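You operate a simulated robot arm through the tools that you are given. There is no shell and no other tool. Be economical: measure what you need, move in short steps, check, and stop when the job is done.

Carry out the task below with a simulated two-armed robot. There is one attempt and no reset: what you move stays moved.

Task
Shut the right drawer of the parts bench. Then take the green wax ring and leave it on the top of the collector cabinet. Then put three of the bobbins from the top of the sample table on the top of the gauge table. Then pull the left drawer of the test bench open. The order counts.
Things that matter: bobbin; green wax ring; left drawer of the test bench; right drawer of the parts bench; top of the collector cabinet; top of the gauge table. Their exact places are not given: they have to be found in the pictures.

The check looks at the end state, three seconds after you hand in, the way a careful person would. Anything else that was tipped, shoved, dropped, spilled or broken makes it a failure.

Robot
Two 7-joint arms with two-finger parallel grippers on one trunk, on a base that drives. Base frame: it is fixed to the floor where the robot stands at the start and does not move with it; the origin is under the middle of the robot, x ahead of it, y to its left, z up. Lengths are in m, angles in degrees, forces in N, time in s.
The left shoulder is at the start at [0.05, 0.177, 1.104], the right one opposite. With the tool pointing down near the work surface each hand reaches from about 0.18 to 0.7 m from the robot's upright axis, wherever it stands, measured 20 degrees to its own side. Places, roughly: bobbin [-1.75, 3.5, 1]; green wax ring (4x4x4 cm) [0.6, 0.7, 0.9]; left drawer of the test bench [-1.4, 3.2, 0.8]; right drawer of the parts bench [0.6, 0.1, 0.8]; top of the collector cabinet [0.1, -3.6, 0.9]; top of the gauge table [-3.6, 4.6, 0.8]. Payload 3.43 kg a hand.
Tool frame (each hand has its own): the origin (TCP) lies between the finger pads and is the grasp point; the fingertips stand 0.034 m ahead of it; z points along the fingers, y is the line along which they close. The gripper opens to 0.128 m. The fingers are 0.024 m wide and 0.012 m thick; the gripper's body (0.048 by 0.13 m) begins 0.096 m behind the TCP.
Orientation is told as [roll, pitch, yaw] about the base's x, y, z axes, in that order, counted from this pose: with the fingers straight down and closing along the base's y, the tool's x points along the base's -x, its y along +y and its z along -z.

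Tools
- The arms move only by the tool step_arm. It takes "left_series", "right_series" or both (then of equal length, played together; a hand with none holds still); each is a list of rows, each a list of 7 numbers: the turn, a rotation vector about the tool's x, y, z in degrees, then the shift along the tool's x, y, z in m, then the opening, from 0 (shut) to 1 (fully open). In form: [[rx, ry, rz, tx, ty, tz, hand], ...]. A call has 1 to 12 rows; each row shifts and turns the commanded pose from where the row before left it, along the tool's axes as they then stand. A row lasts 0.2 s, in which the tool goes at most 0.05 m and 8.6 degrees; a call with a longer step from one row to the next is refused whole, and so is a gripper value outside its range. A pose out of reach is approached as far as the arm can. The call stops where the force on the tool passes 40 N (or 10 N more than at its start, if that is more) or the arm is blocked; 0.2 s more then pass. Each finger travels about 0.108 m/s and halts on what it meets, pressing with about 43 N; the grip force reading is that of the motor and also rises with nothing between the fingers. The clock runs only during rows and for 0.2 s after the last one: add rows that do not move to give the fingers time. It gives the time, the measured TCP pose, the force on the tool (base axes), the opening and the grip force at its end, in the units of the frame above (readings bear some noise), with the torque about the TCP (base axes, N m) and any sound that the robot's microphone picked up.
- Cameras (640 x 400 px; columns grow to the right, rows downward): "scene" is now at [0.15, 0.0295, 1.265]; the picture's right is [0.34, -0.94, 0.00], its down [-0.56, -0.20, -0.80] and it looks along [0.76, 0.27, -0.59] (base axes); focal length 233 px, centre (320, 200). "left" rides on the left gripper at [0.076, 0.011, -0.16] in its tool frame; the picture's right is [-0.15, 0.99, 0.00], its down [-0.88, -0.13, -0.46] and it looks along [-0.45, -0.07, 0.89] (tool axes); focal length 234 px, centre (320, 200). "right" rides on the right gripper at [0.076, -0.011, -0.16] in its tool frame; the picture's right is [0.15, 0.99, 0.00], its down [-0.88, 0.13, -0.46] and it looks along [-0.45, 0.07, 0.89] (tool axes); focal length 234 px, centre (320, 200).
- get_image(camera): a new picture of that camera. No time passes.
- lift_body(by): slides the trunk up (or, below 0, down) by that many m; the arms and the scene camera ride with it, the base frame stays. It gives what a move gives, with no picture.
- base_move(legs): drives the robot by 1 to 6 legs, each [ahead, turn to the left] in m and degrees, along the robot's own axes; the way and the turn of a leg run together, so that a leg with both is an arc; at most 1.5 m and 180 degrees a leg. The arms and the cameras ride along, it lands a little off, and it stops where it bumps. It gives what a move gives.
- head_to(pan, tilt): turns the head with the scene camera to pan (to the left, within 80 degrees either way) and tilt (down, from -29 to 69), counted from straight ahead of the robot. It gives what a move gives.
- point_at(camera, pixels): for up to 12 pixels [column, row] of the newest picture of that camera ("zoom" is the newest enlarged one), the place [x, y, z] in the base frame of the surface seen there, good to about 0.002 m. No time passes.
- enlarge(camera, box): a new picture of the part [left, top, right, bottom] of that camera's present view, enlarged. No time passes.
- finish_job(): hands the job in; it is judged then, once.

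Work in short steps. Measure before you move; look again where a grasp or a placing could have gone wrong, and mend it. You have 110 turns and 100 pictures in all, those below and enlarged ones among them. Open the grippers and draw the arms clear of the work before you hand the job in, unless the task says otherwise; then end with one line.

The tools are called after "Emit:" as name(argument=value, ...) on one line, values as JSON. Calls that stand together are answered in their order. step_arm: Moves the arms, as the interface text tells. Its arguments: {"type":"object","properties":{"left_series":{"type":"array"},"right_series":{"type":"array"}},"required":[]} The other tools are called the same way: lift_body (by) slides the trunk up or down; base_move (legs) drives the base; head_to (pan, tilt) turns the head that bears the scene camera; get_image (camera) takes a picture; point_at (camera, pixels) gives the place of the surface under pixels of a picture; enlarge (camera, box) takes an enlarged picture of a part of a camera's view; finish_job () hands the job in.

At the start:

```text
time: 0.0
left_position: [0.3621, 0.4609, 1.1091]
left_ee_rot: [0.0, -0.1, 0.0]
left_ft_force: [-0.1, 0.8, 0.5]
left_ft_torque: [-0.02, 0.03, -0.01]
left_grip_width: 0.1281
left_finger_force: 0.1
right_position: [0.4393, 0.0339, 1.1064]
right_ee_rot: [0.0, -0.1, 0.0]
right_ft_force: [-0.8, -0.2, -0.3]
right_ft_torque: [0.0, -0.04, -0.02]
right_grip_width: 0.1279
right_finger_force: 0.0
trunk travel left (down, up): [-0.275, 0.126]
robot x, y, heading: [0.0004, 0.003, -0.2]
head pan, tilt: [19.8, 36.5]
```

scene: 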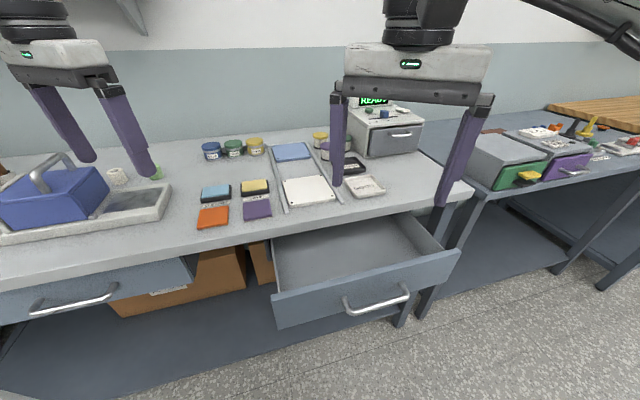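
right: 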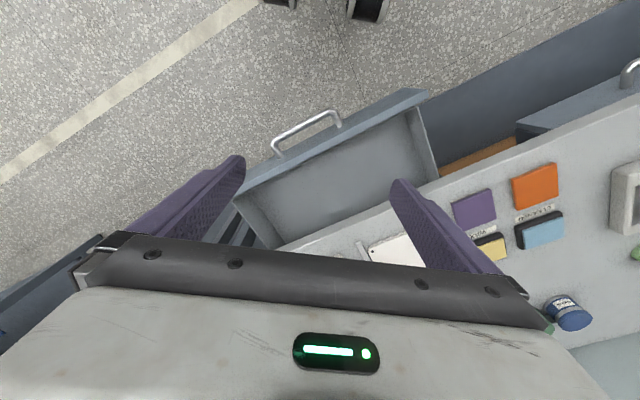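
left: 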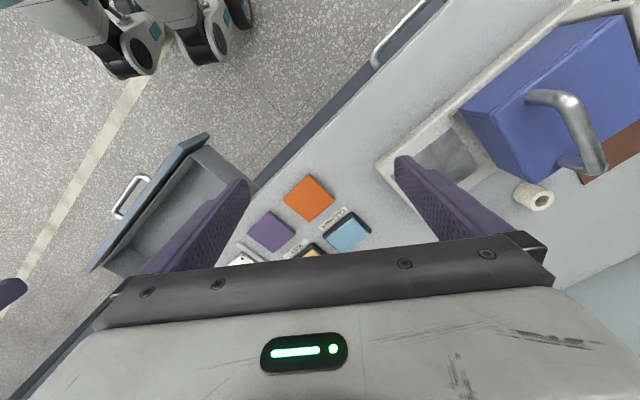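

The open right drawer has its handle near (377,300) in the scene view, and a green item sits near (156,172). I'll measure these.

Emit:
point_at(camera="scene", pixels=[[377, 303], [345, 300], [408, 290], [274, 297], [460, 252], [272, 240], [400, 212], [190, 262], [157, 171], [118, 176], [340, 285], [110, 290]])

Emit:
enlarge(camera="scene", box=[0, 120, 320, 320])

```text
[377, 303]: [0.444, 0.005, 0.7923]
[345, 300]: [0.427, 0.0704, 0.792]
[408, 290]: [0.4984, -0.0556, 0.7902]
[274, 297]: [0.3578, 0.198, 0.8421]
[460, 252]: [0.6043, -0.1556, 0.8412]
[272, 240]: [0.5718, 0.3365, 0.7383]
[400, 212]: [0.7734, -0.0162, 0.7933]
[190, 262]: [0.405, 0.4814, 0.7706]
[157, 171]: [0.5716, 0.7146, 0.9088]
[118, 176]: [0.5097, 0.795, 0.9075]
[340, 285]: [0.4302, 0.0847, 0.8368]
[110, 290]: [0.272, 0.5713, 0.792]
```

```text
2.00 times, centred on (160, 220) of scene
```

zoom: 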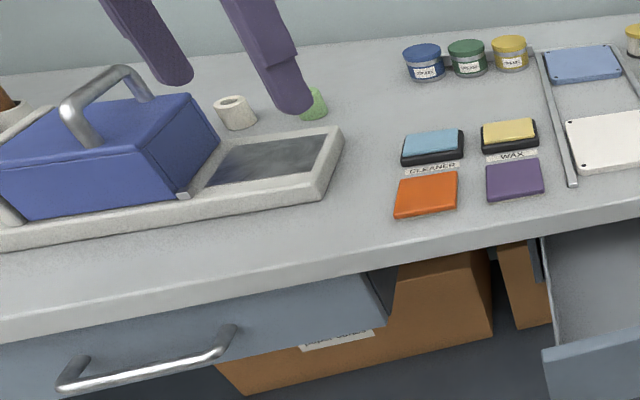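

The drawer front runs along (0.57,-0.82), so it pushes in along (0.82,0.57), and it stands about 0.2 m open. I close the right fingers, turn the hand to yaw 35 and lower it in front of the handle.

Emit:
step_arm(right_series=[[0, 0, 0, 0.023, -0.0365, 0, 0.5], [0, 0, 0, 0.023, -0.0365, 0, 0], [0, 0, -7, 0, 0, 0, 0], [0, 0, -7, 0, 0, 0, 0], [0, 0, -7, 0, 0, 0, 0], [0, 0, -7, 0, 0, 0.03, 0], [0, 0, -7, 0, 0, 0.045, 0], [0, 0, 0, 0, 0, 0.045, 0], [0, 0, 0, 0, 0, 0.045, 0], [0, 0, 0, 0, 0, 0.045, 0], [0, 0, 0, 0, 0, 0.045, 0], [0, 0, 0, 0, 0, 0.045, 0]])

```text
time: 2.6
left_position: [0.3625, 0.4621, 1.1089]
left_ee_rot: [0.0, 0.0, 0.0]
left_ft_force: [-0.6, 0.5, -0.1]
left_ft_torque: [-0.01, -0.03, -0.01]
left_grip_width: 0.1281
left_finger_force: 0.0
right_position: [0.3937, -0.0383, 0.8046]
right_ee_rot: [0.0, -0.2, 34.9]
right_ft_force: [0.2, 0.3, -0.5]
right_ft_torque: [0.0, 0.02, 0.02]
right_grip_width: 0.0
right_finger_force: 32.8
trunk travel left (down, up): [-0.275, 0.126]
robot x, y, heading: [0.001, 0.0007, 0.0]
head pan, tilt: [19.8, 36.5]
```

The hand is in place ahead of the handle. I push along tool -x in small steps.

Emit:
step_arm(right_series=[[0, 0, 0, -0.03, 0, 0, 0], [0, 0, 0, -0.025, 0, 0, 0], [0, 0, 0, -0.025, 0, 0, 0], [0, 0, 0, -0.025, 0, 0, 0], [0, 0, 0, -0.025, 0, 0, 0], [0, 0, 0, -0.025, 0, 0, 0], [0, 0, 0, -0.025, 0, 0, 0], [0, 0, 0, -0.025, 0, 0, 0], [0, 0, 0, -0.02, 0, 0, 0], [0, 0, 0, -0.01, 0, 0, 0], [0, 0, 0, -0.01, 0, 0, 0]])

Emit:
get_image(camera="scene")

```text
time: 5.2
left_position: [0.3606, 0.4615, 1.1092]
left_ee_rot: [0.0, 0.0, 0.0]
left_ft_force: [-1.0, 0.5, -0.1]
left_ft_torque: [0.02, 0.04, 0.0]
left_grip_width: 0.128
left_finger_force: 0.0
right_position: [0.5752, 0.0573, 0.807]
right_ee_rot: [-0.3, -0.1, 32.3]
right_ft_force: [0.3, -0.3, 0.1]
right_ft_torque: [0.0, 0.0, 0.0]
right_grip_width: 0.0
right_finger_force: 33.1
right hand out of reach, approached as far as the arm can: row 9, 10, 11
trunk travel left (down, up): [-0.275, 0.126]
robot x, y, heading: [0.0018, -0.0008, -0.2]
head pan, tilt: [19.8, 36.5]
stopped in row 11 (right hand): the arm was blocked; the commanded pose is now the measured one
```

```text
95 pictures are left
```

scene: 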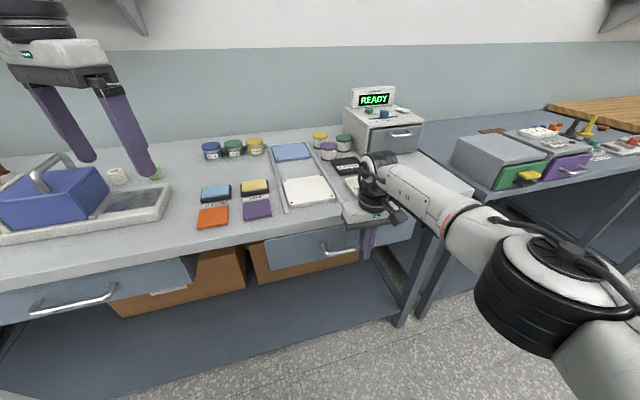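

The drawer is mostly in, and the arm is at its reach limit. I measure how much is left by comparing it with the left drawer's front and handle.

Emit:
point_at(camera="scene", pixels=[[265, 238], [275, 260], [345, 251], [320, 254], [300, 258], [180, 270], [80, 302], [40, 310], [150, 290], [200, 250], [300, 224]])

Emit:
enlarge(camera="scene", box=[160, 150, 480, 350])

```text
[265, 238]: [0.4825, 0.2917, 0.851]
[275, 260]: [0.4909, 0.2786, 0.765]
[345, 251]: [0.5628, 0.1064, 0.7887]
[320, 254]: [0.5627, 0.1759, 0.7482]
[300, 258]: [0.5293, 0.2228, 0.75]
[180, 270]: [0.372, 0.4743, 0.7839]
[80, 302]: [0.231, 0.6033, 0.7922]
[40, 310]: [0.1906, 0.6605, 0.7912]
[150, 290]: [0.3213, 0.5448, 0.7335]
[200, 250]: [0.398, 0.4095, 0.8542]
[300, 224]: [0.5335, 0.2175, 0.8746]
```

```text
2.00 times, centred on (320, 250) of scene
```

zoom: 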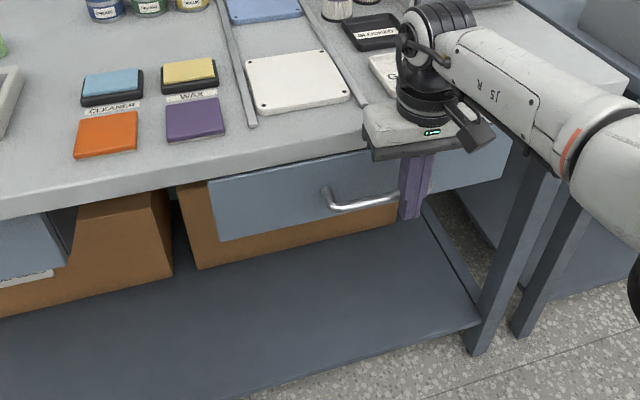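

The right drawer front stands at n≈0.562 and the left one at 0.576, so about 1.4 cm remains. I back the hand off slightly, drive 0.06 m ahead and push again.

Emit:
step_arm(right_series=[[0, 0, 0, 0.04, 0, 0, 0], [0, 0, 0, 0.04, 0, 0, 0]])

Emit:
base_move(legs=[[0.06, 0]])

Emit:
step_arm(right_series=[[0, 0, 0, -0.02, 0, 0, 0], [0, 0, 0, -0.01, 0, 0, 0], [0, 0, 0, -0.01, 0, 0, 0], [0, 0, 0, -0.01, 0, 0, 0], [0, 0, 0, -0.01, 0, 0, 0], [0, 0, 0, -0.01, 0, 0, 0], [0, 0, 0, -0.01, 0, 0, 0]])

```text
time: 5.8
left_position: [0.3613, 0.4614, 1.109]
left_ee_rot: [0.1, 0.0, 0.0]
left_ft_force: [0.3, -0.7, -0.5]
left_ft_torque: [0.03, 0.01, -0.01]
left_grip_width: 0.1282
left_finger_force: 0.1
right_position: [0.5068, 0.0188, 0.8061]
right_ee_rot: [-0.2, -0.1, 32.5]
right_ft_force: [0.6, 0.3, -0.3]
right_ft_torque: [0.01, 0.03, 0.05]
right_grip_width: 0.0
right_finger_force: 33.0
trunk travel left (down, up): [-0.275, 0.126]
robot x, y, heading: [0.0001, -0.0005, 0.0]
head pan, tilt: [19.8, 36.5]
```

```text
time: 6.8
left_position: [0.4218, 0.4618, 1.1086]
left_ee_rot: [0.0, 0.0, 0.1]
left_ft_force: [0.0, 0.0, 0.0]
left_ft_torque: [0.0, 0.02, 0.01]
left_grip_width: 0.1279
left_finger_force: 0.1
right_position: [0.5675, 0.0178, 0.8071]
right_ee_rot: [-0.2, -0.1, 32.7]
right_ft_force: [0.3, 0.1, 0.1]
right_ft_torque: [0.01, -0.02, 0.02]
right_grip_width: 0.0
right_finger_force: 33.0
trunk travel left (down, up): [-0.275, 0.126]
robot x, y, heading: [0.0582, -0.001, 0.2]
head pan, tilt: [19.8, 36.5]
```

```text
time: 8.2
left_position: [0.4209, 0.4595, 1.1086]
left_ee_rot: [0.1, 0.1, -0.1]
left_ft_force: [-1.3, -0.4, 0.0]
left_ft_torque: [-0.01, 0.06, 0.02]
left_grip_width: 0.128
left_finger_force: 0.1
right_position: [0.615, 0.0492, 0.8057]
right_ee_rot: [-0.2, 1.9, 32.6]
right_ft_force: [-11.5, -5.8, 5.5]
right_ft_torque: [-0.25, 0.13, 0.06]
right_grip_width: 0.0
right_finger_force: 33.5
trunk travel left (down, up): [-0.275, 0.126]
robot x, y, heading: [0.0648, -0.0024, -0.0]
head pan, tilt: [19.8, 36.5]
stopped in row 6 (right hand): the force on the tool passed its limit (the readings are from after the stop); the commanded pose is now the measured one
```

The force limit tripped, which suggests the stop was reached. I back off, lift the hand, and check the front against the left drawer.

Emit:
step_arm(right_series=[[0, 0, 0, 0.04, 0, 0, 0], [0, 0, 0, 0.04, 0, 0, 0], [0, 0, 0, 0.04, 0, -0.02, 0], [0, 0, 0, 0, 0, -0.05, 0], [0, 0, 0, 0, 0, -0.05, 0], [0, 0, 0, 0, 0, -0.05, 0], [0, 0, 0, 0, 0, -0.05, 0], [0, 0, 0, 0, 0, -0.05, 0], [0, 0, 0, 0, 0, 0, 0]])

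Emit:
get_image(camera="scene")

```text
time: 10.2
left_position: [0.4212, 0.46, 1.1086]
left_ee_rot: [0.0, 0.0, 0.0]
left_ft_force: [-0.1, 0.4, -0.3]
left_ft_torque: [0.01, 0.01, 0.02]
left_grip_width: 0.1281
left_finger_force: 0.0
right_position: [0.5182, -0.0077, 1.079]
right_ee_rot: [-0.3, 1.5, 32.6]
right_ft_force: [-0.6, -0.5, -0.8]
right_ft_torque: [-0.03, 0.0, 0.0]
right_grip_width: 0.0
right_finger_force: 33.1
trunk travel left (down, up): [-0.275, 0.126]
robot x, y, heading: [0.0627, -0.0021, -0.2]
head pan, tilt: [19.8, 36.5]
```

```text
93 pictures are left
```

scene: 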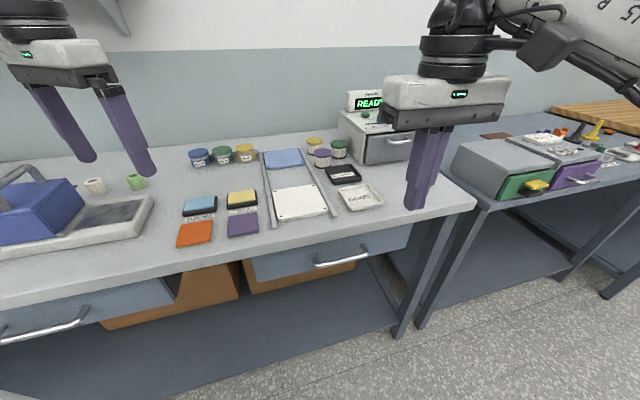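

The green ring is now visible at (136,181). I measure the drawer fronts and the ring.

Emit:
point_at(camera="scene", pixels=[[265, 272], [290, 268], [385, 245], [360, 250], [130, 302], [160, 292], [342, 262], [60, 327], [136, 181], [140, 175], [132, 186], [146, 190]])

Emit:
enlarge(camera="scene", box=[80, 150, 200, 225])

```text
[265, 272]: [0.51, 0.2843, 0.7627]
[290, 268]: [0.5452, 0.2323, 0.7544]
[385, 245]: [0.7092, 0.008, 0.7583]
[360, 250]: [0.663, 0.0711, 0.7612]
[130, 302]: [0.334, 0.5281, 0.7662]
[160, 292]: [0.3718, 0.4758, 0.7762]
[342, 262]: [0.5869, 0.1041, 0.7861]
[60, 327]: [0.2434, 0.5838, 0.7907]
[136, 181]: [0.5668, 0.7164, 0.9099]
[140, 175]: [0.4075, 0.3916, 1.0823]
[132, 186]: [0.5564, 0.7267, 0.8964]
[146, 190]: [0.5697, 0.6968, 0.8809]
```

```text
5.33 times, centred on (140, 188) of scene
```

zoom: 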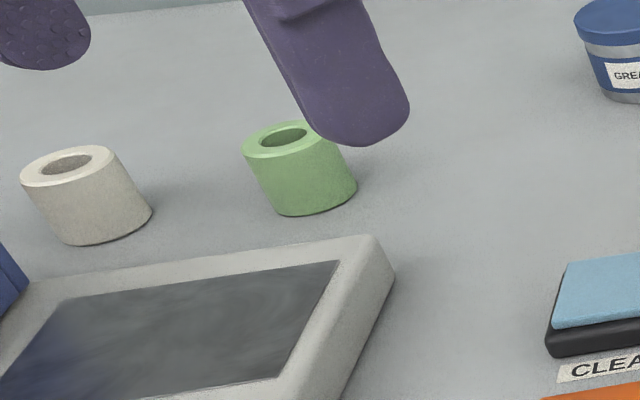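

The two fronts are now flush (n=0.580 for both), so the drawer is shut. I measure the ring closely.

Emit:
point_at(camera="zoom", pixels=[[250, 147], [280, 154], [300, 150], [262, 128], [300, 125], [300, 205], [262, 180], [345, 165], [285, 180], [283, 137], [360, 240]])

```text
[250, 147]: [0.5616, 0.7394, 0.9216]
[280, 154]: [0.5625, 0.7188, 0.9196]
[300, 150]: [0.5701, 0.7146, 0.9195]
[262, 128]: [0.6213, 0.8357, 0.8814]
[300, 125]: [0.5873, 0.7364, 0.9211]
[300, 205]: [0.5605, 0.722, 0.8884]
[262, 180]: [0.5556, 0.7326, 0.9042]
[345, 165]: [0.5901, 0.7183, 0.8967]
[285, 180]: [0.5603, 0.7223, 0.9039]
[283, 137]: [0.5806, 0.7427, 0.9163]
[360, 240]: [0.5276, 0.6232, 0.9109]
```

The ring's centre is about (0.577,0.733) with its top at z 0.921, so the base has to come closer. The base's own extent shows in the left picture at (150,50) and (225,25), so I measure that first.

Emit:
get_image(camera="left")

Emit:
point_at(camera="left", pixels=[[150, 50], [130, 70], [215, 45], [245, 20], [105, 70], [222, 60], [300, 100], [440, 10]])

```text
91 pictures are left
```

left: 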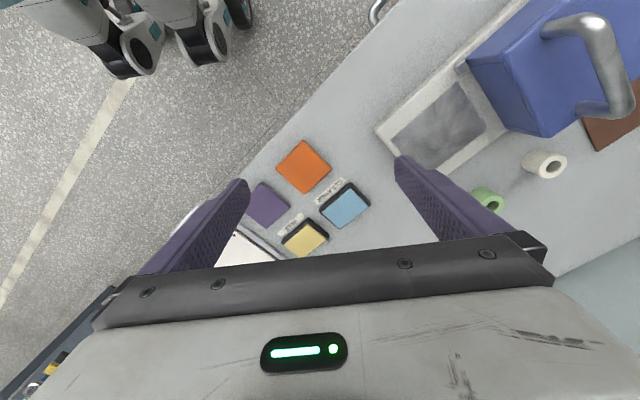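

```text
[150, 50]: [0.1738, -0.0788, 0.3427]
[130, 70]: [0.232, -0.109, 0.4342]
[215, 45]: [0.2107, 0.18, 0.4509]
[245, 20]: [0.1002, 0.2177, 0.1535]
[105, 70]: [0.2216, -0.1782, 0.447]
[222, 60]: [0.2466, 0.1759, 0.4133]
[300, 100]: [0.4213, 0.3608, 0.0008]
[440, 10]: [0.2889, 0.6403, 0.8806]
```

The base front reaches about 0.2 m from the axis, so a stand at n≈0.28 facing the bench is safe. I lift the trunk for clearance and drive there.

Emit:
lift_body(by=0.1)

Emit:
base_move(legs=[[0, 67], [0.269, 0], [0, -31]])

Emit:
head_to(pan=15, tilt=45)

Emit:
get_image(camera="scene")

Emit:
get_image(camera="left")

```text
time: 11.5
left_position: [0.4215, 0.4602, 1.2091]
left_ee_rot: [-0.1, 0.0, -0.1]
left_ft_force: [0.0, 0.6, 0.2]
left_ft_torque: [0.03, -0.04, 0.03]
left_grip_width: 0.1277
left_finger_force: 0.1
right_position: [0.5198, -0.0081, 1.1777]
right_ee_rot: [-0.2, 1.6, 32.6]
right_ft_force: [0.3, 0.0, -0.4]
right_ft_torque: [0.0, 0.0, 0.04]
right_grip_width: 0.0
right_finger_force: 32.8
trunk travel left (down, up): [-0.375, 0.026]
robot x, y, heading: [0.0572, -0.0014, -0.1]
head pan, tilt: [19.8, 36.5]
```

```text
time: 17.9
left_position: [0.1762, 0.8338, 1.2093]
left_ee_rot: [-0.1, 0.0, 36.5]
left_ft_force: [0.0, 0.0, 0.5]
left_ft_torque: [0.01, 0.04, 0.01]
left_grip_width: 0.1278
left_finger_force: 0.1
right_position: [0.5343, 0.5153, 1.1782]
right_ee_rot: [-0.2, 1.5, 69.2]
right_ft_force: [0.1, -0.2, 0.3]
right_ft_torque: [0.01, 0.0, -0.01]
right_grip_width: 0.0
right_finger_force: 32.9
trunk travel left (down, up): [-0.375, 0.026]
robot x, y, heading: [0.161, 0.2501, 36.3]
head pan, tilt: [19.8, 36.5]
```

```text
time: 18.6
left_position: [0.1756, 0.8334, 1.2092]
left_ee_rot: [0.0, 0.0, 36.7]
left_ft_force: [-0.1, -1.2, 0.6]
left_ft_torque: [-0.05, 0.0, 0.01]
left_grip_width: 0.1277
left_finger_force: 0.0
right_position: [0.5343, 0.5155, 1.1792]
right_ee_rot: [-0.2, 1.6, 69.3]
right_ft_force: [-0.6, 0.2, 0.6]
right_ft_torque: [0.01, 0.0, 0.01]
right_grip_width: 0.0
right_finger_force: 33.1
trunk travel left (down, up): [-0.375, 0.026]
robot x, y, heading: [0.1631, 0.2489, 36.8]
head pan, tilt: [15.0, 45.0]
```

```text
90 pictures are left
```

scene: 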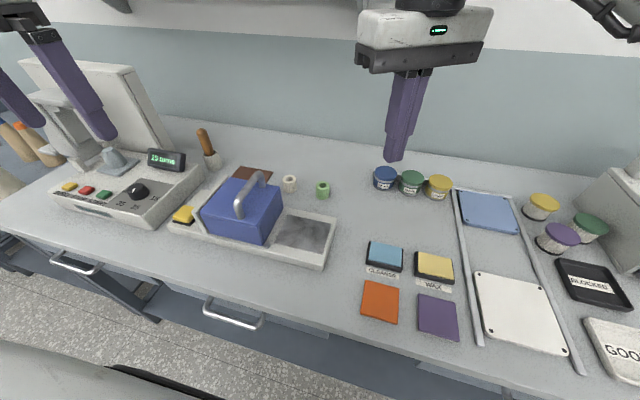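

```text
89 pictures are left
```

left: 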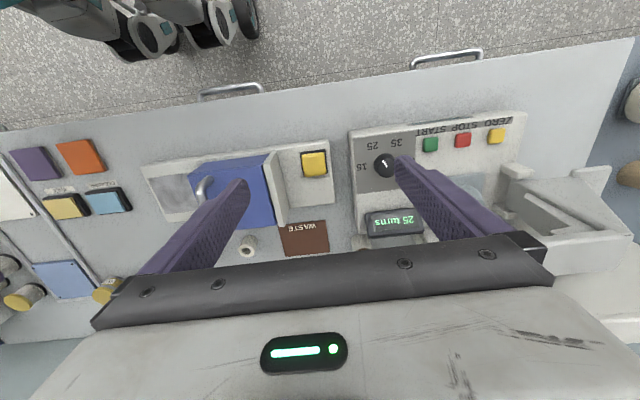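

The ring shows at (323,190), with the white one and the toolbox beside it. I measure the neighbours before the approach.

Emit:
enlarge(camera="scene", box=[220, 145, 380, 245])

Emit:
point_at(camera="zoom", pixels=[[412, 155], [395, 160], [430, 160], [412, 168], [412, 150], [412, 190], [280, 150], [165, 110], [80, 255], [240, 200], [300, 170], [385, 300]])

```text
4.00 times, centred on (300, 195) of scene
```

zoom: 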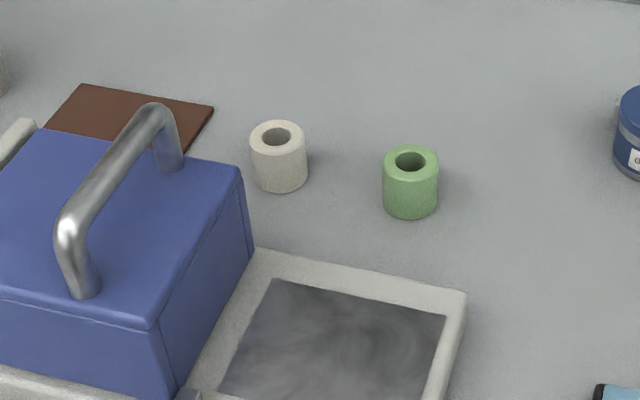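

```text
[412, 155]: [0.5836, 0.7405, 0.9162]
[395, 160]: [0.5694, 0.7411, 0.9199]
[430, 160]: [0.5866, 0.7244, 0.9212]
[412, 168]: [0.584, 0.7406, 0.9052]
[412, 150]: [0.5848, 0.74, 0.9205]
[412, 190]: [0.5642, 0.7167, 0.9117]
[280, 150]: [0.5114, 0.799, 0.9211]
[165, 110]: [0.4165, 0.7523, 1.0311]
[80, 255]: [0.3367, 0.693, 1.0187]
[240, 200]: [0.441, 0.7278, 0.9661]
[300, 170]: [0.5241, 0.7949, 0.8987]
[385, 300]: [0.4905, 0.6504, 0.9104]
```

The ring's centre is confirmed at (0.578,0.733). I move the left hand above it, half open to clear the white ring, and shift the right hand aside.

Emit:
step_arm(left_series=[[0, 0, 0, -0.029, -0.0357, 0, 0.6], [0, 0, 0, -0.029, -0.0357, 0, 0.6], [0, 0, 0, -0.029, -0.0357, 0, 0.6], [0, 0, 0, -0.029, -0.0357, 0, 0.6], [0, 0, 0, -0.029, -0.0357, 0, 0.6], [0, 0, 0, -0.029, -0.0357, 0, 0.6], [0, 0, 0, -0.029, -0.0357, 0, 0.6], [0, 0, 0, -0.029, -0.0357, 0, 0.6], [0, 0, 0, -0.029, -0.0357, 0, 0.6], [0, 0, 0, 0, 0, 0.05, 0.6], [0, 0, 0, 0, 0, 0.05, 0.6]], right_series=[[0, 0, 0, 0.02, -0.034, 0, 0], [0, 0, 0, 0.02, -0.034, 0, 0], [0, 0, 0, 0.02, -0.034, 0, 0], [0, 0, 0, 0.02, -0.034, 0, 0], [0, 0, 0, 0.02, -0.034, 0, 0], [0, 0, 0, 0, 0, 0, 0], [0, 0, 0, 0, 0, 0, 0], [0, 0, 0, 0, 0, 0, 0], [0, 0, 0, 0, 0, 0, 0], [0, 0, 0, 0, 0, 0, 0], [0, 0, 0, 0, 0, 0, 0]])

Emit:
get_image(camera="left")

```text
time: 20.9
left_position: [0.4389, 0.7697, 1.0938]
left_ee_rot: [-0.2, -0.2, 36.6]
left_ft_force: [0.6, -0.5, -0.7]
left_ft_torque: [-0.01, -0.01, -0.02]
left_grip_width: 0.0765
left_finger_force: 0.0
left hand out of reach, approached as far as the arm can: row 6, 7, 8, 9
right_position: [0.6574, 0.3617, 1.182]
right_ee_rot: [-0.2, 1.5, 69.2]
right_ft_force: [0.7, 0.2, -0.2]
right_ft_torque: [0.02, 0.02, 0.02]
right_grip_width: 0.0
right_finger_force: 32.9
trunk travel left (down, up): [-0.375, 0.026]
robot x, y, heading: [0.1604, 0.2494, 36.7]
head pan, tilt: [15.0, 45.0]
```

```text
87 pictures are left
```

left: 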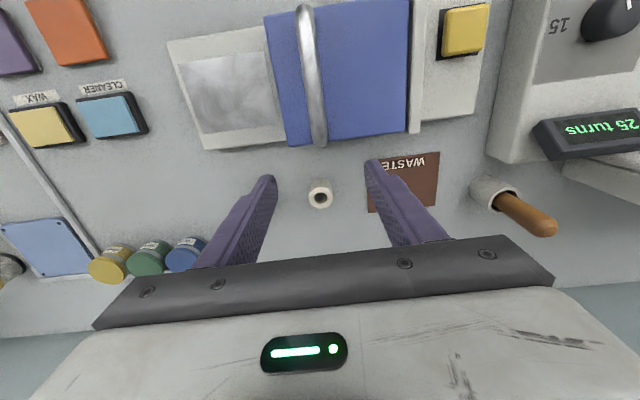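

The hand fell short of the target while at height. I add some still rows to see whether it settles at the commanded pose.

Emit:
step_arm(left_series=[[0, 0, 0, 0, 0, 0, 0.6], [0, 0, 0, 0, 0, 0, 0.6], [0, 0, 0, 0, 0, 0, 0.6]])

```text
time: 21.8
left_position: [0.4394, 0.7704, 1.0951]
left_ee_rot: [0.0, -0.1, 36.7]
left_ft_force: [0.5, 0.6, -0.7]
left_ft_torque: [0.01, 0.01, 0.01]
left_grip_width: 0.0768
left_finger_force: 0.0
right_position: [0.6582, 0.3613, 1.1827]
right_ee_rot: [-0.3, 1.5, 69.3]
right_ft_force: [0.4, -0.6, 0.2]
right_ft_torque: [0.01, 0.0, -0.01]
right_grip_width: 0.0
right_finger_force: 33.0
trunk travel left (down, up): [-0.375, 0.026]
robot x, y, heading: [0.1622, 0.2482, 36.6]
head pan, tilt: [15.0, 45.0]
```

The command was clamped there. I go on from here, first sideways and then forward at this height.

Emit:
step_arm(left_series=[[0, 0, 0, 0, -0.038, 0, 0.6], [0, 0, 0, 0, -0.038, 0, 0.6], [0, 0, 0, 0, -0.037, 0, 0.6], [0, 0, 0, -0.03, 0, 0.01, 0.6], [0, 0, 0, -0.03, 0, 0.01, 0.6], [0, 0, 0, -0.029, 0, 0.01, 0.6]])

```text
time: 23.1
left_position: [0.4673, 0.7424, 1.0603]
left_ee_rot: [-0.1, -0.2, 36.6]
left_ft_force: [-0.5, -0.2, 0.5]
left_ft_torque: [0.0, -0.01, 0.02]
left_grip_width: 0.0768
left_finger_force: 0.0
left hand out of reach, approached as far as the arm can: row 2, 3, 4, 5, 6
right_position: [0.6571, 0.3613, 1.1833]
right_ee_rot: [-0.2, 1.6, 69.2]
right_ft_force: [0.0, 0.1, 0.6]
right_ft_torque: [0.0, -0.02, -0.03]
right_grip_width: 0.0002
right_finger_force: 33.3
trunk travel left (down, up): [-0.375, 0.026]
robot x, y, heading: [0.1645, 0.2473, 36.7]
head pan, tilt: [15.0, 45.0]
```

Straight-down reach is limited here, so I tilt the hand 15° with the fingers leaning forward, which brings the wrist back. Then I move above the ring.

Emit:
step_arm(left_series=[[0, -7.5, 0, 0, 0, 0, 0.6], [0, -7.5, 0, 0, 0, 0, 0.6], [0, 0, 0, -0.0267, -0.0246, 0.0072, 0.6], [0, 0, 0, -0.0267, -0.0246, 0.0072, 0.6], [0, 0, 0, -0.0267, -0.0246, 0.0072, 0.6], [0, 0, 0, 0, 0, 0, 0.6]])

Emit:
get_image(camera="left")

```text
time: 24.6
left_position: [0.5118, 0.7389, 1.0624]
left_ee_rot: [-0.1, -15.0, 36.6]
left_ft_force: [-0.1, -0.2, 0.1]
left_ft_torque: [0.02, -0.02, 0.02]
left_grip_width: 0.0765
left_finger_force: 0.1
left hand out of reach, approached as far as the arm can: row 4, 5
right_position: [0.6582, 0.3609, 1.1837]
right_ee_rot: [-0.3, 1.6, 69.2]
right_ft_force: [-0.4, 0.1, 0.2]
right_ft_torque: [0.0, 0.01, -0.03]
right_grip_width: 0.0001
right_finger_force: 32.8
trunk travel left (down, up): [-0.375, 0.026]
robot x, y, heading: [0.1592, 0.2514, 36.6]
head pan, tilt: [15.0, 45.0]
```

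```text
86 pictures are left
```

left: 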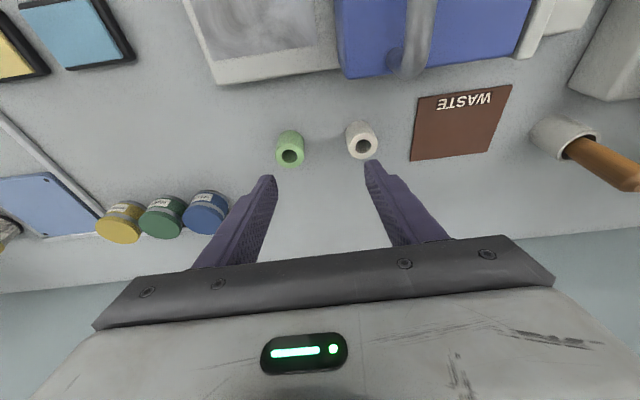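

The green ring is at (290,150), forward and to the image's left of the grasp point. I tilt 10° more and move on while descending a little, since reach grows lower down.

Emit:
step_arm(left_series=[[0, -5, 0, 0, 0, 0, 0.6], [0, -5, 0, 0, 0, 0, 0.6], [0, 0, 0, -0.014, -0.0222, 0.0286, 0.6], [0, 0, 0, -0.014, -0.0222, 0.0286, 0.6], [0, 0, 0, 0, 0, 0, 0.6]])

Emit:
get_image(camera="left")

```text
time: 25.8
left_position: [0.5353, 0.7413, 1.0355]
left_ee_rot: [-0.1, -25.2, 36.5]
left_ft_force: [0.2, 0.1, -0.3]
left_ft_torque: [0.02, -0.01, 0.01]
left_grip_width: 0.0771
left_finger_force: 0.1
left hand out of reach, approached as far as the arm can: row 3, 4
right_position: [0.6582, 0.3616, 1.1821]
right_ee_rot: [-0.1, 1.6, 69.3]
right_ft_force: [0.8, -0.8, -0.2]
right_ft_torque: [-0.02, -0.02, 0.01]
right_grip_width: 0.0003
right_finger_force: 32.2
trunk travel left (down, up): [-0.375, 0.026]
robot x, y, heading: [0.1597, 0.2479, 36.3]
head pan, tilt: [15.0, 45.0]
```

```text
85 pictures are left
```

left: 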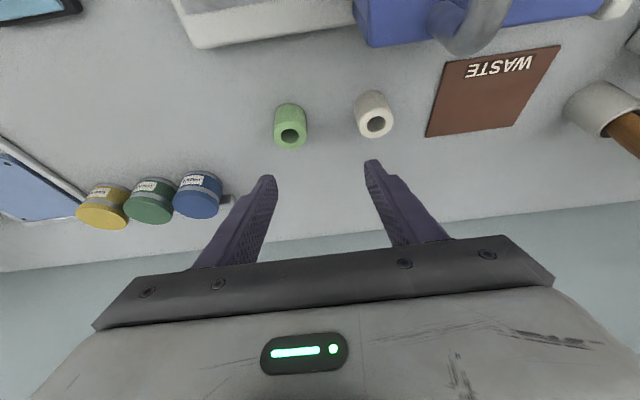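

Reach still limits the motion, so I drive 0.05 m closer, which leaves the base front clear of the bench edge. The hands are above everything nearby.

Emit:
base_move(legs=[[0.05, 0]])

Emit:
get_image(camera="left")

```text
time: 26.8
left_position: [0.5646, 0.7634, 1.0348]
left_ee_rot: [-0.1, -25.1, 36.7]
left_ft_force: [-0.1, -0.5, 0.2]
left_ft_torque: [0.02, 0.02, -0.01]
left_grip_width: 0.0768
left_finger_force: 0.1
right_position: [0.6882, 0.3822, 1.1819]
right_ee_rot: [-0.2, 1.5, 69.2]
right_ft_force: [-0.2, -0.4, 0.3]
right_ft_torque: [0.04, -0.01, -0.03]
right_grip_width: 0.0
right_finger_force: 33.3
trunk travel left (down, up): [-0.375, 0.026]
robot x, y, heading: [0.1943, 0.2682, 36.5]
head pan, tilt: [15.0, 45.0]
stopped in leg 1: the robot was blocked; the commanded pose is now the measured one
```

```text
84 pictures are left
```

left: 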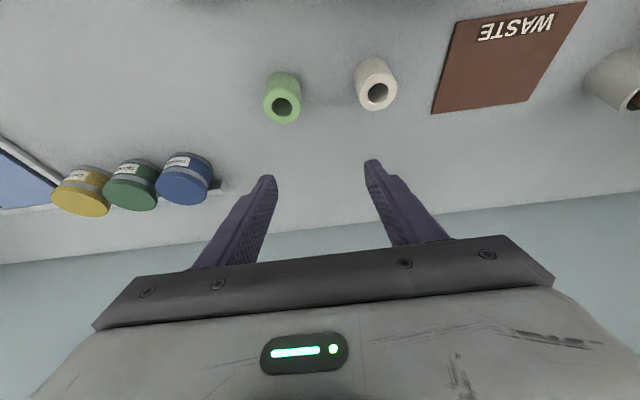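

The base touched the bench after 4 cm, which is the closest it can stand. From here only about 3 cm sideways remains, so I move over the ring and lower to z≈0.985.

Emit:
step_arm(left_series=[[0, 0, 0, 0.0035, -0.016, -0.0016, 0.6], [0, 0, 0, 0.0035, -0.016, -0.0016, 0.6], [0, 0, 0, 0.0106, 0, 0.0227, 0.6], [0, 0, 0, 0.0106, 0, 0.0227, 0.6], [0, 0, 0, 0, 0, 0, 0.6]])

Emit:
get_image(camera="left")

```text
time: 28.0
left_position: [0.5491, 0.7415, 0.9924]
left_ee_rot: [-0.2, -25.1, 36.6]
left_ft_force: [-0.9, -0.6, -0.6]
left_ft_torque: [0.03, -0.01, 0.0]
left_grip_width: 0.0767
left_finger_force: 0.0
left hand out of reach, approached as far as the arm can: row 1, 2, 3, 4
right_position: [0.6888, 0.3842, 1.1817]
right_ee_rot: [-0.2, 1.6, 69.2]
right_ft_force: [0.2, 0.9, 0.2]
right_ft_torque: [0.0, -0.01, 0.04]
right_grip_width: 0.0001
right_finger_force: 33.1
trunk travel left (down, up): [-0.375, 0.026]
robot x, y, heading: [0.1937, 0.2693, 36.6]
head pan, tilt: [15.0, 45.0]
```

```text
83 pictures are left
```

left: 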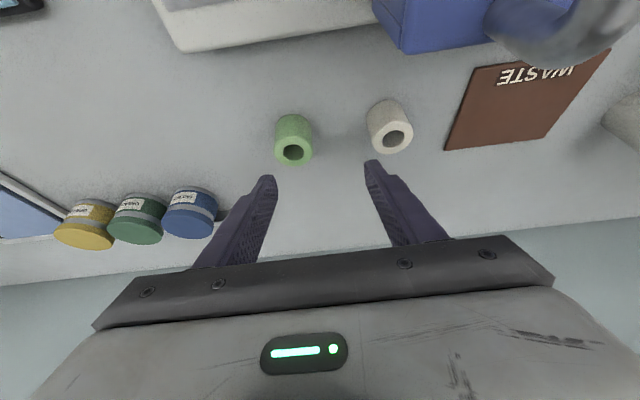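

The motion stays limited in a way that doesn't look like plain extension. I look at the arm itself with the head camera.

Emit:
head_to(pan=25, tilt=25)

Emit:
get_image(camera="scene")

```text
time: 28.8
left_position: [0.5476, 0.743, 0.992]
left_ee_rot: [-0.2, -25.1, 36.6]
left_ft_force: [0.6, 0.1, 0.2]
left_ft_torque: [0.05, -0.01, 0.01]
left_grip_width: 0.0766
left_finger_force: 0.2
right_position: [0.6876, 0.3841, 1.1826]
right_ee_rot: [-0.4, 1.7, 69.2]
right_ft_force: [-0.7, 0.4, 0.0]
right_ft_torque: [0.01, -0.03, 0.0]
right_grip_width: 0.0
right_finger_force: 33.1
trunk travel left (down, up): [-0.375, 0.026]
robot x, y, heading: [0.1899, 0.2721, 36.6]
head pan, tilt: [25.0, 25.0]
```

```text
82 pictures are left
```

scene: 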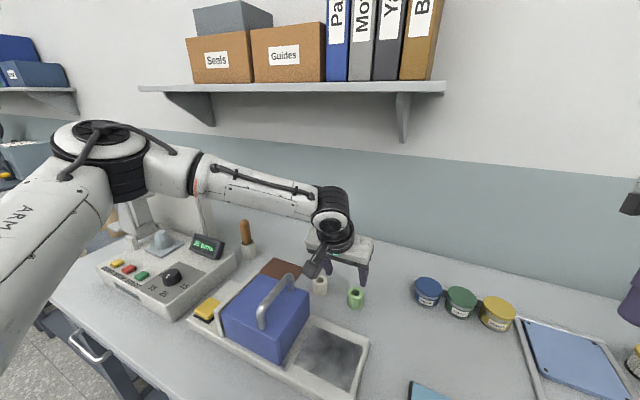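

The left elbow is swung out and the forearm crosses inward, so targets straight ahead are awkward. I raise and level the hand, back off 3 cm and turn right 27° so the ring lies about 40° to the left, nearer the shoulder.

Emit:
step_arm(left_series=[[0, 0, 0, -0.0212, 0, -0.0453, 0.6], [0, 0, 0, -0.0212, 0, -0.0453, 0.6], [0, 8.3, 0, 0, 0, 0, 0.6], [0, 8.3, 0, 0, 0, 0, 0.6], [0, 8.4, 0, 0, 0, 0, 0.6]])

Emit:
base_move(legs=[[-0.03, 0], [0, -27]])

Emit:
get_image(camera="left")

```text
time: 30.0
left_position: [0.4962, 0.7474, 1.0892]
left_ee_rot: [-0.2, -0.1, 36.5]
left_ft_force: [0.4, -0.2, -0.1]
left_ft_torque: [-0.01, -0.01, -0.02]
left_grip_width: 0.0767
left_finger_force: 0.0
left hand out of reach, approached as far as the arm can: row 3, 4, 5
right_position: [0.6896, 0.3831, 1.1815]
right_ee_rot: [-0.2, 1.7, 69.2]
right_ft_force: [0.3, 0.8, -0.4]
right_ft_torque: [0.03, 0.01, -0.02]
right_grip_width: 0.0001
right_finger_force: 33.3
trunk travel left (down, up): [-0.375, 0.026]
robot x, y, heading: [0.1897, 0.271, 36.6]
head pan, tilt: [25.0, 25.0]
```

```text
time: 32.2
left_position: [0.6575, 0.5375, 1.0883]
left_ee_rot: [-0.2, -0.2, 9.3]
left_ft_force: [0.2, 0.2, -0.6]
left_ft_torque: [-0.01, 0.02, -0.02]
left_grip_width: 0.0768
left_finger_force: 0.1
right_position: [0.661, 0.1263, 1.1812]
right_ee_rot: [-0.2, 1.6, 42.0]
right_ft_force: [0.4, 0.9, 0.0]
right_ft_torque: [0.03, 0.0, -0.02]
right_grip_width: 0.0
right_finger_force: 33.1
trunk travel left (down, up): [-0.375, 0.026]
robot x, y, heading: [0.1679, 0.2517, 9.3]
head pan, tilt: [25.0, 25.0]
```

```text
81 pictures are left
```

left: 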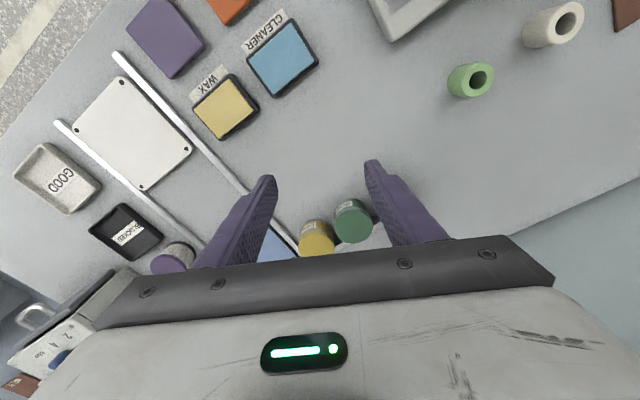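

Now the ring lies 40° to the left. I move the left hand over it at height.

Emit:
step_arm(left_series=[[0, 0, 0, 0.0094, 0.0412, 0, 0.6], [0, 0, 0, 0.0094, 0.0412, 0, 0.6], [0, 0, 0, 0.0094, 0.0412, 0, 0.6], [0, 0, 0, 0.0094, 0.0412, 0, 0.6], [0, 0, 0, 0.0094, 0.0412, 0, 0.6], [0, 0, 0, 0, 0, 0.04, 0.6], [0, 0, 0, 0, 0, 0.03, 0.6], [0, 0, 0, 0, 0, 0.0, 0.6]])

Emit:
get_image(camera="left")

```text
time: 34.0
left_position: [0.5777, 0.7323, 1.019]
left_ee_rot: [-0.2, -0.1, 9.2]
left_ft_force: [-0.4, -1.2, 0.7]
left_ft_torque: [0.02, 0.01, 0.0]
left_grip_width: 0.0766
left_finger_force: 0.0
right_position: [0.661, 0.1256, 1.181]
right_ee_rot: [-0.1, 1.7, 42.0]
right_ft_force: [0.0, 0.1, 0.4]
right_ft_torque: [0.0, 0.01, 0.0]
right_grip_width: 0.0001
right_finger_force: 32.8
trunk travel left (down, up): [-0.375, 0.026]
robot x, y, heading: [0.1667, 0.253, 9.3]
head pan, tilt: [25.0, 25.0]
```

```text
80 pictures are left
```

left: 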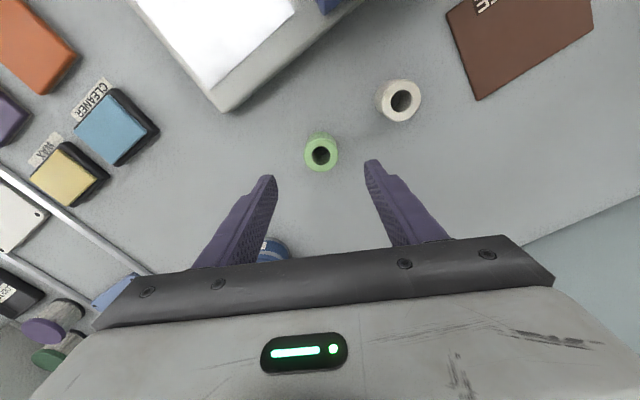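

It reached exactly, and the ring is centred at (321,152) between the fingers. I lower to z≈0.921 and close.

Emit:
step_arm(left_series=[[0, 0, 0, 0, 0, 0.035, 0.6], [0, 0, 0, 0, 0, 0.035, 0.6], [0, 0, 0, 0, 0, 0.028, 0.6], [0, 0, 0, 0, 0, 0, 0.6], [0, 0, 0, 0, 0, 0, 0.2], [0, 0, 0, 0, 0, 0, 0.2], [0, 0, 0, 0, 0, 0, 0.2], [0, 0, 0, 0, 0, 0, 0.2]])

Emit:
get_image(camera="left")

```text
time: 35.8
left_position: [0.5782, 0.7322, 0.9189]
left_ee_rot: [-0.2, -0.2, 9.3]
left_ft_force: [-0.2, -1.1, 1.2]
left_ft_torque: [0.0, -0.02, 0.0]
left_grip_width: 0.0384
left_finger_force: 43.0
right_position: [0.6598, 0.1247, 1.1826]
right_ee_rot: [-0.2, 1.7, 42.1]
right_ft_force: [-0.3, -0.1, 1.1]
right_ft_torque: [-0.04, 0.02, 0.02]
right_grip_width: 0.0
right_finger_force: 32.3
trunk travel left (down, up): [-0.375, 0.026]
robot x, y, heading: [0.1678, 0.2513, 9.3]
head pan, tilt: [25.0, 25.0]
```

```text
79 pictures are left
```

left: 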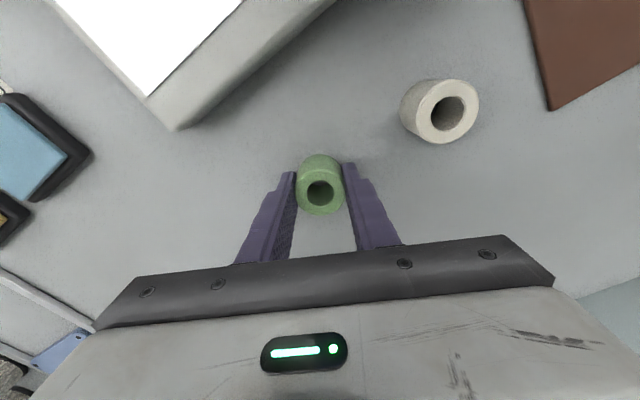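

The ring is gripped (38 mm wide). I lift it and draw both hands in before driving.

Emit:
step_arm(left_series=[[0, 0, 0, 0, 0, -0.05, 0.2], [0, 0, 0, 0, 0, -0.05, 0.2], [0, 0, 0, 0, 0, -0.05, 0.2], [0, 0, 0, 0.03, 0, -0.04, 0.2], [0, 0, 0, 0.04, 0, -0.03, 0.2], [0, 0, 0, 0.04, 0, -0.03, 0.2]], right_series=[[0, 0, 0, 0, 0, 0, 0], [0, 0, 0, 0.028, 0.018, 0, 0], [0, 0, 0, 0.028, 0.018, 0, 0], [0, 0, 0, 0.028, 0.018, 0, 0], [0, 0, 0, 0.028, 0.018, 0, 0], [0, 0, 0, 0, 0, 0, 0]])

Emit:
base_move(legs=[[-0.3, 0], [0, -75]])

Emit:
head_to(pan=0, tilt=20)

Emit:
get_image(camera="scene")

```text
time: 37.2
left_position: [0.467, 0.7152, 1.1705]
left_ee_rot: [-0.2, -0.1, 9.3]
left_ft_force: [-0.1, -0.2, 0.2]
left_ft_torque: [0.0, -0.03, -0.01]
left_grip_width: 0.0254
left_finger_force: 0.1
right_position: [0.5289, 0.1044, 1.1843]
right_ee_rot: [-0.3, 1.7, 42.0]
right_ft_force: [0.4, 0.9, -0.2]
right_ft_torque: [0.05, -0.01, 0.0]
right_grip_width: 0.0
right_finger_force: 33.0
trunk travel left (down, up): [-0.375, 0.026]
robot x, y, heading: [0.1658, 0.2524, 9.4]
head pan, tilt: [25.0, 25.0]
```

```text
time: 42.5
left_position: [0.3938, 0.0269, 1.1703]
left_ee_rot: [-0.2, -0.2, -66.0]
left_ft_force: [0.0, -1.1, -0.5]
left_ft_torque: [-0.04, 0.02, -0.03]
left_grip_width: 0.0256
left_finger_force: 0.1
right_position: [-0.1809, -0.1858, 1.1855]
right_ee_rot: [-0.3, 1.7, -33.4]
right_ft_force: [0.4, 0.3, 0.2]
right_ft_torque: [0.01, 0.02, 0.02]
right_grip_width: 0.0001
right_finger_force: 32.5
trunk travel left (down, up): [-0.375, 0.026]
robot x, y, heading: [-0.1307, 0.2032, -66.4]
head pan, tilt: [25.0, 25.0]
```

```text
time: 43.4
left_position: [0.3942, 0.0284, 1.169]
left_ee_rot: [-0.1, -0.3, -66.1]
left_ft_force: [-0.2, -1.3, 0.4]
left_ft_torque: [0.01, -0.01, 0.03]
left_grip_width: 0.0256
left_finger_force: 0.0
right_position: [-0.1799, -0.1851, 1.1856]
right_ee_rot: [-0.2, 1.7, -33.4]
right_ft_force: [0.0, -0.3, 0.4]
right_ft_torque: [-0.02, -0.03, -0.02]
right_grip_width: 0.0
right_finger_force: 33.0
trunk travel left (down, up): [-0.375, 0.026]
robot x, y, heading: [-0.1289, 0.202, -66.1]
head pan, tilt: [0.0, 20.0]
```

```text
78 pictures are left
```

scene: 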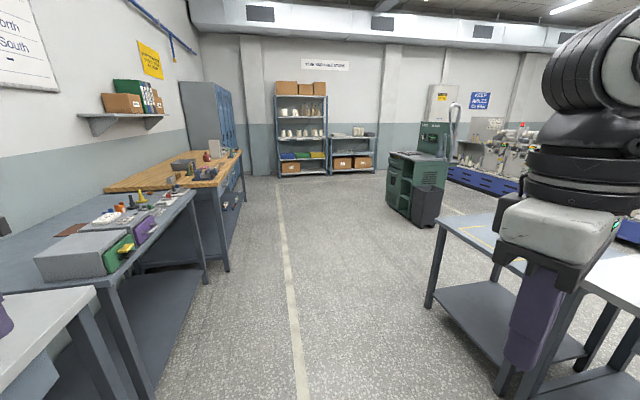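

The grip width reads 0.0254, so the ring slipped out during the lift. I find out where it went: back to the bench view.

Emit:
base_move(legs=[[0, 75]])

Emit:
head_to(pan=35, tilt=40)

Emit:
get_image(camera="scene")

```text
time: 47.0
left_position: [0.175, 0.6622, 1.1697]
left_ee_rot: [-0.2, -0.2, 8.8]
left_ft_force: [-0.6, -0.1, 0.9]
left_ft_torque: [-0.01, -0.01, -0.01]
left_grip_width: 0.0255
left_finger_force: 0.1
right_position: [0.2322, 0.0536, 1.1838]
right_ee_rot: [-0.2, 1.7, 41.4]
right_ft_force: [0.1, 0.9, 0.0]
right_ft_torque: [0.01, 0.0, 0.0]
right_grip_width: 0.0
right_finger_force: 32.9
trunk travel left (down, up): [-0.375, 0.026]
robot x, y, heading: [-0.1316, 0.2052, 9.1]
head pan, tilt: [0.0, 20.0]
```

```text
time: 48.0
left_position: [0.1744, 0.6632, 1.1695]
left_ee_rot: [-0.2, -0.2, 8.8]
left_ft_force: [-0.4, -0.6, -0.1]
left_ft_torque: [0.0, -0.02, -0.01]
left_grip_width: 0.0257
left_finger_force: 0.1
right_position: [0.232, 0.0528, 1.1851]
right_ee_rot: [-0.3, 1.7, 41.5]
right_ft_force: [0.4, 0.1, 0.3]
right_ft_torque: [0.02, 0.04, 0.01]
right_grip_width: 0.0
right_finger_force: 32.8
trunk travel left (down, up): [-0.375, 0.026]
robot x, y, heading: [-0.1294, 0.2027, 8.9]
head pan, tilt: [35.0, 40.0]
```

```text
77 pictures are left
```

scene: 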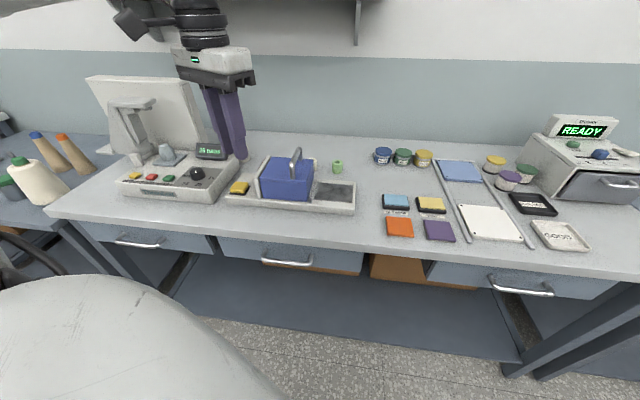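

The ring stands upright at (337,167). I enlarge to check its state.

Emit:
enlarge(camera="scene", box=[297, 142, 377, 192])

Emit:
point_at(camera="zoom", pixels=[[285, 160], [320, 150], [360, 160], [320, 180], [320, 230], [320, 270], [300, 220], [350, 220]])

```text
8.00 times, centred on (337, 167) of scene
```

zoom: 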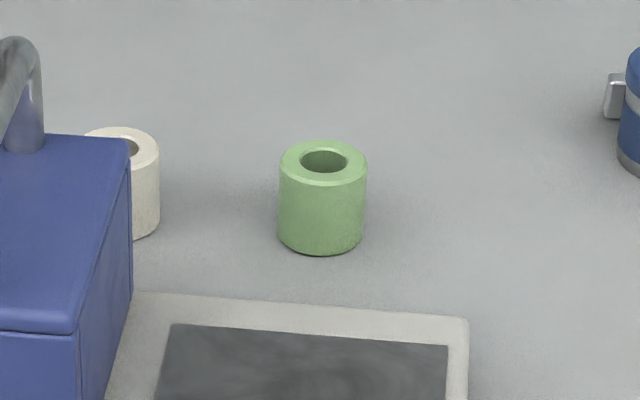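

```text
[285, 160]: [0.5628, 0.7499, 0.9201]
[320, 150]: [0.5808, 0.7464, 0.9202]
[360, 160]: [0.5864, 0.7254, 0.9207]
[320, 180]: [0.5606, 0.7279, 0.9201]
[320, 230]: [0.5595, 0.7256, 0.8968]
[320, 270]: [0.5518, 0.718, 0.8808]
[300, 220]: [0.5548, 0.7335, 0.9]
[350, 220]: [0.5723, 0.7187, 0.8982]
```

It is upright at about (0.574,0.737), so it only slid out of the fingers. I drive back and regrip with a full closing command and a slow, checked lift.

Emit:
base_move(legs=[[0.3, 0]])

```text
time: 50.1
left_position: [0.4726, 0.7123, 1.1706]
left_ee_rot: [-0.2, -0.1, 9.0]
left_ft_force: [0.6, 0.1, -0.1]
left_ft_torque: [0.02, 0.01, 0.01]
left_grip_width: 0.0253
left_finger_force: 0.0
right_position: [0.5311, 0.101, 1.184]
right_ee_rot: [-0.2, 1.7, 41.6]
right_ft_force: [1.1, 0.6, -0.3]
right_ft_torque: [-0.02, 0.01, -0.02]
right_grip_width: 0.0
right_finger_force: 33.4
trunk travel left (down, up): [-0.375, 0.026]
robot x, y, heading: [0.171, 0.251, 8.9]
head pan, tilt: [35.0, 40.0]
```

I move above the ring, opening and lowering to z≈1.0, and check by camera.

Emit:
step_arm(left_series=[[0, 0, 0, 0, 0, 0.03, 0.6], [0, 0, 0, -0.02, 0.002, 0.03, 0.6], [0, 0, 0, -0.028, 0.002, 0.03, 0.6], [0, 0, 0, -0.028, 0.002, 0.03, 0.6], [0, 0, 0, -0.028, 0.0026, 0.03, 0.6], [0, 0, 0, 0, 0, 0.02, 0.6], [0, 0, 0, 0, 0, 0, 0.6]])

Emit:
get_image(camera="left")

Emit:
point_at(camera="left", pixels=[[305, 158], [337, 158], [321, 140], [321, 172], [321, 155]])

```text
time: 51.7
left_position: [0.5745, 0.7357, 1.0005]
left_ee_rot: [-0.1, -0.2, 9.0]
left_ft_force: [-0.3, -0.7, -0.2]
left_ft_torque: [-0.02, -0.02, 0.0]
left_grip_width: 0.0765
left_finger_force: 0.0
right_position: [0.531, 0.1004, 1.1851]
right_ee_rot: [-0.2, 1.8, 41.7]
right_ft_force: [0.6, 0.0, -0.1]
right_ft_torque: [-0.04, 0.0, -0.02]
right_grip_width: 0.0
right_finger_force: 33.3
trunk travel left (down, up): [-0.375, 0.026]
robot x, y, heading: [0.1674, 0.2529, 9.0]
head pan, tilt: [35.0, 40.0]
```

```text
75 pictures are left
```

left: 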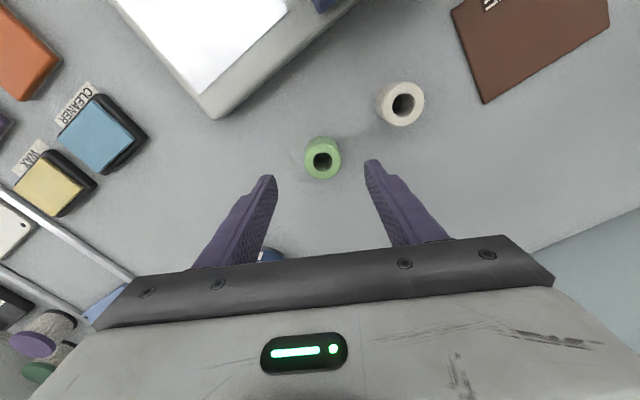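

```text
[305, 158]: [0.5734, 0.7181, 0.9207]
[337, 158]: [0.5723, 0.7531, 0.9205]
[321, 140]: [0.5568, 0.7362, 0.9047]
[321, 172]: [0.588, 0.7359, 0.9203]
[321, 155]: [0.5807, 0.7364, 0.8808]
```

The ring is centred under the hand. I lower, close fully, then lift slowly by a few cm.

Emit:
step_arm(left_series=[[0, 0, 0, 0, 0, 0.03, 0.6], [0, 0, 0, 0, 0, 0.03, 0.6], [0, 0, 0, 0, 0, 0.022, 0.6], [0, 0, 0, 0, 0, 0, 0.6], [0, 0, 0, 0, 0, 0, 0], [0, 0, 0, 0, 0, 0, 0], [0, 0, 0, 0, 0, 0, 0], [0, 0, 0, 0, 0, -0.005, 0], [0, 0, 0, 0, 0, -0.005, 0], [0, 0, 0, 0, 0, -0.005, 0], [0, 0, 0, 0, 0, -0.005, 0]])

Emit:
get_image(camera="left")

```text
time: 54.1
left_position: [0.575, 0.7361, 0.9377]
left_ee_rot: [-0.2, -0.2, 8.9]
left_ft_force: [-0.3, 0.7, -0.3]
left_ft_torque: [0.0, 0.0, 0.0]
left_grip_width: 0.0383
left_finger_force: 43.0
right_position: [0.5291, 0.0992, 1.1857]
right_ee_rot: [-0.3, 1.8, 41.5]
right_ft_force: [-0.5, 0.3, 0.6]
right_ft_torque: [-0.02, 0.0, 0.02]
right_grip_width: 0.0
right_finger_force: 32.7
trunk travel left (down, up): [-0.375, 0.026]
robot x, y, heading: [0.1641, 0.2494, 9.2]
head pan, tilt: [35.0, 40.0]
```

```text
74 pictures are left
```

left: 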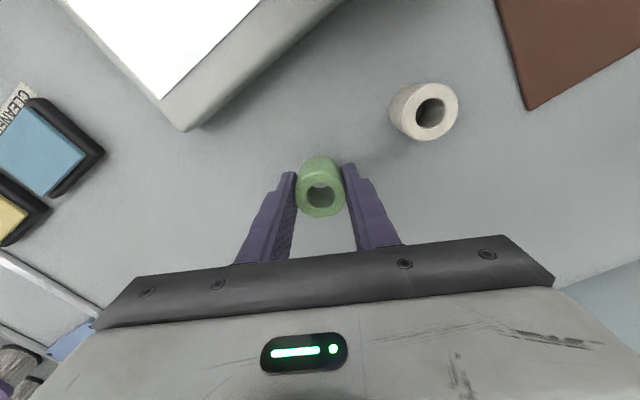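

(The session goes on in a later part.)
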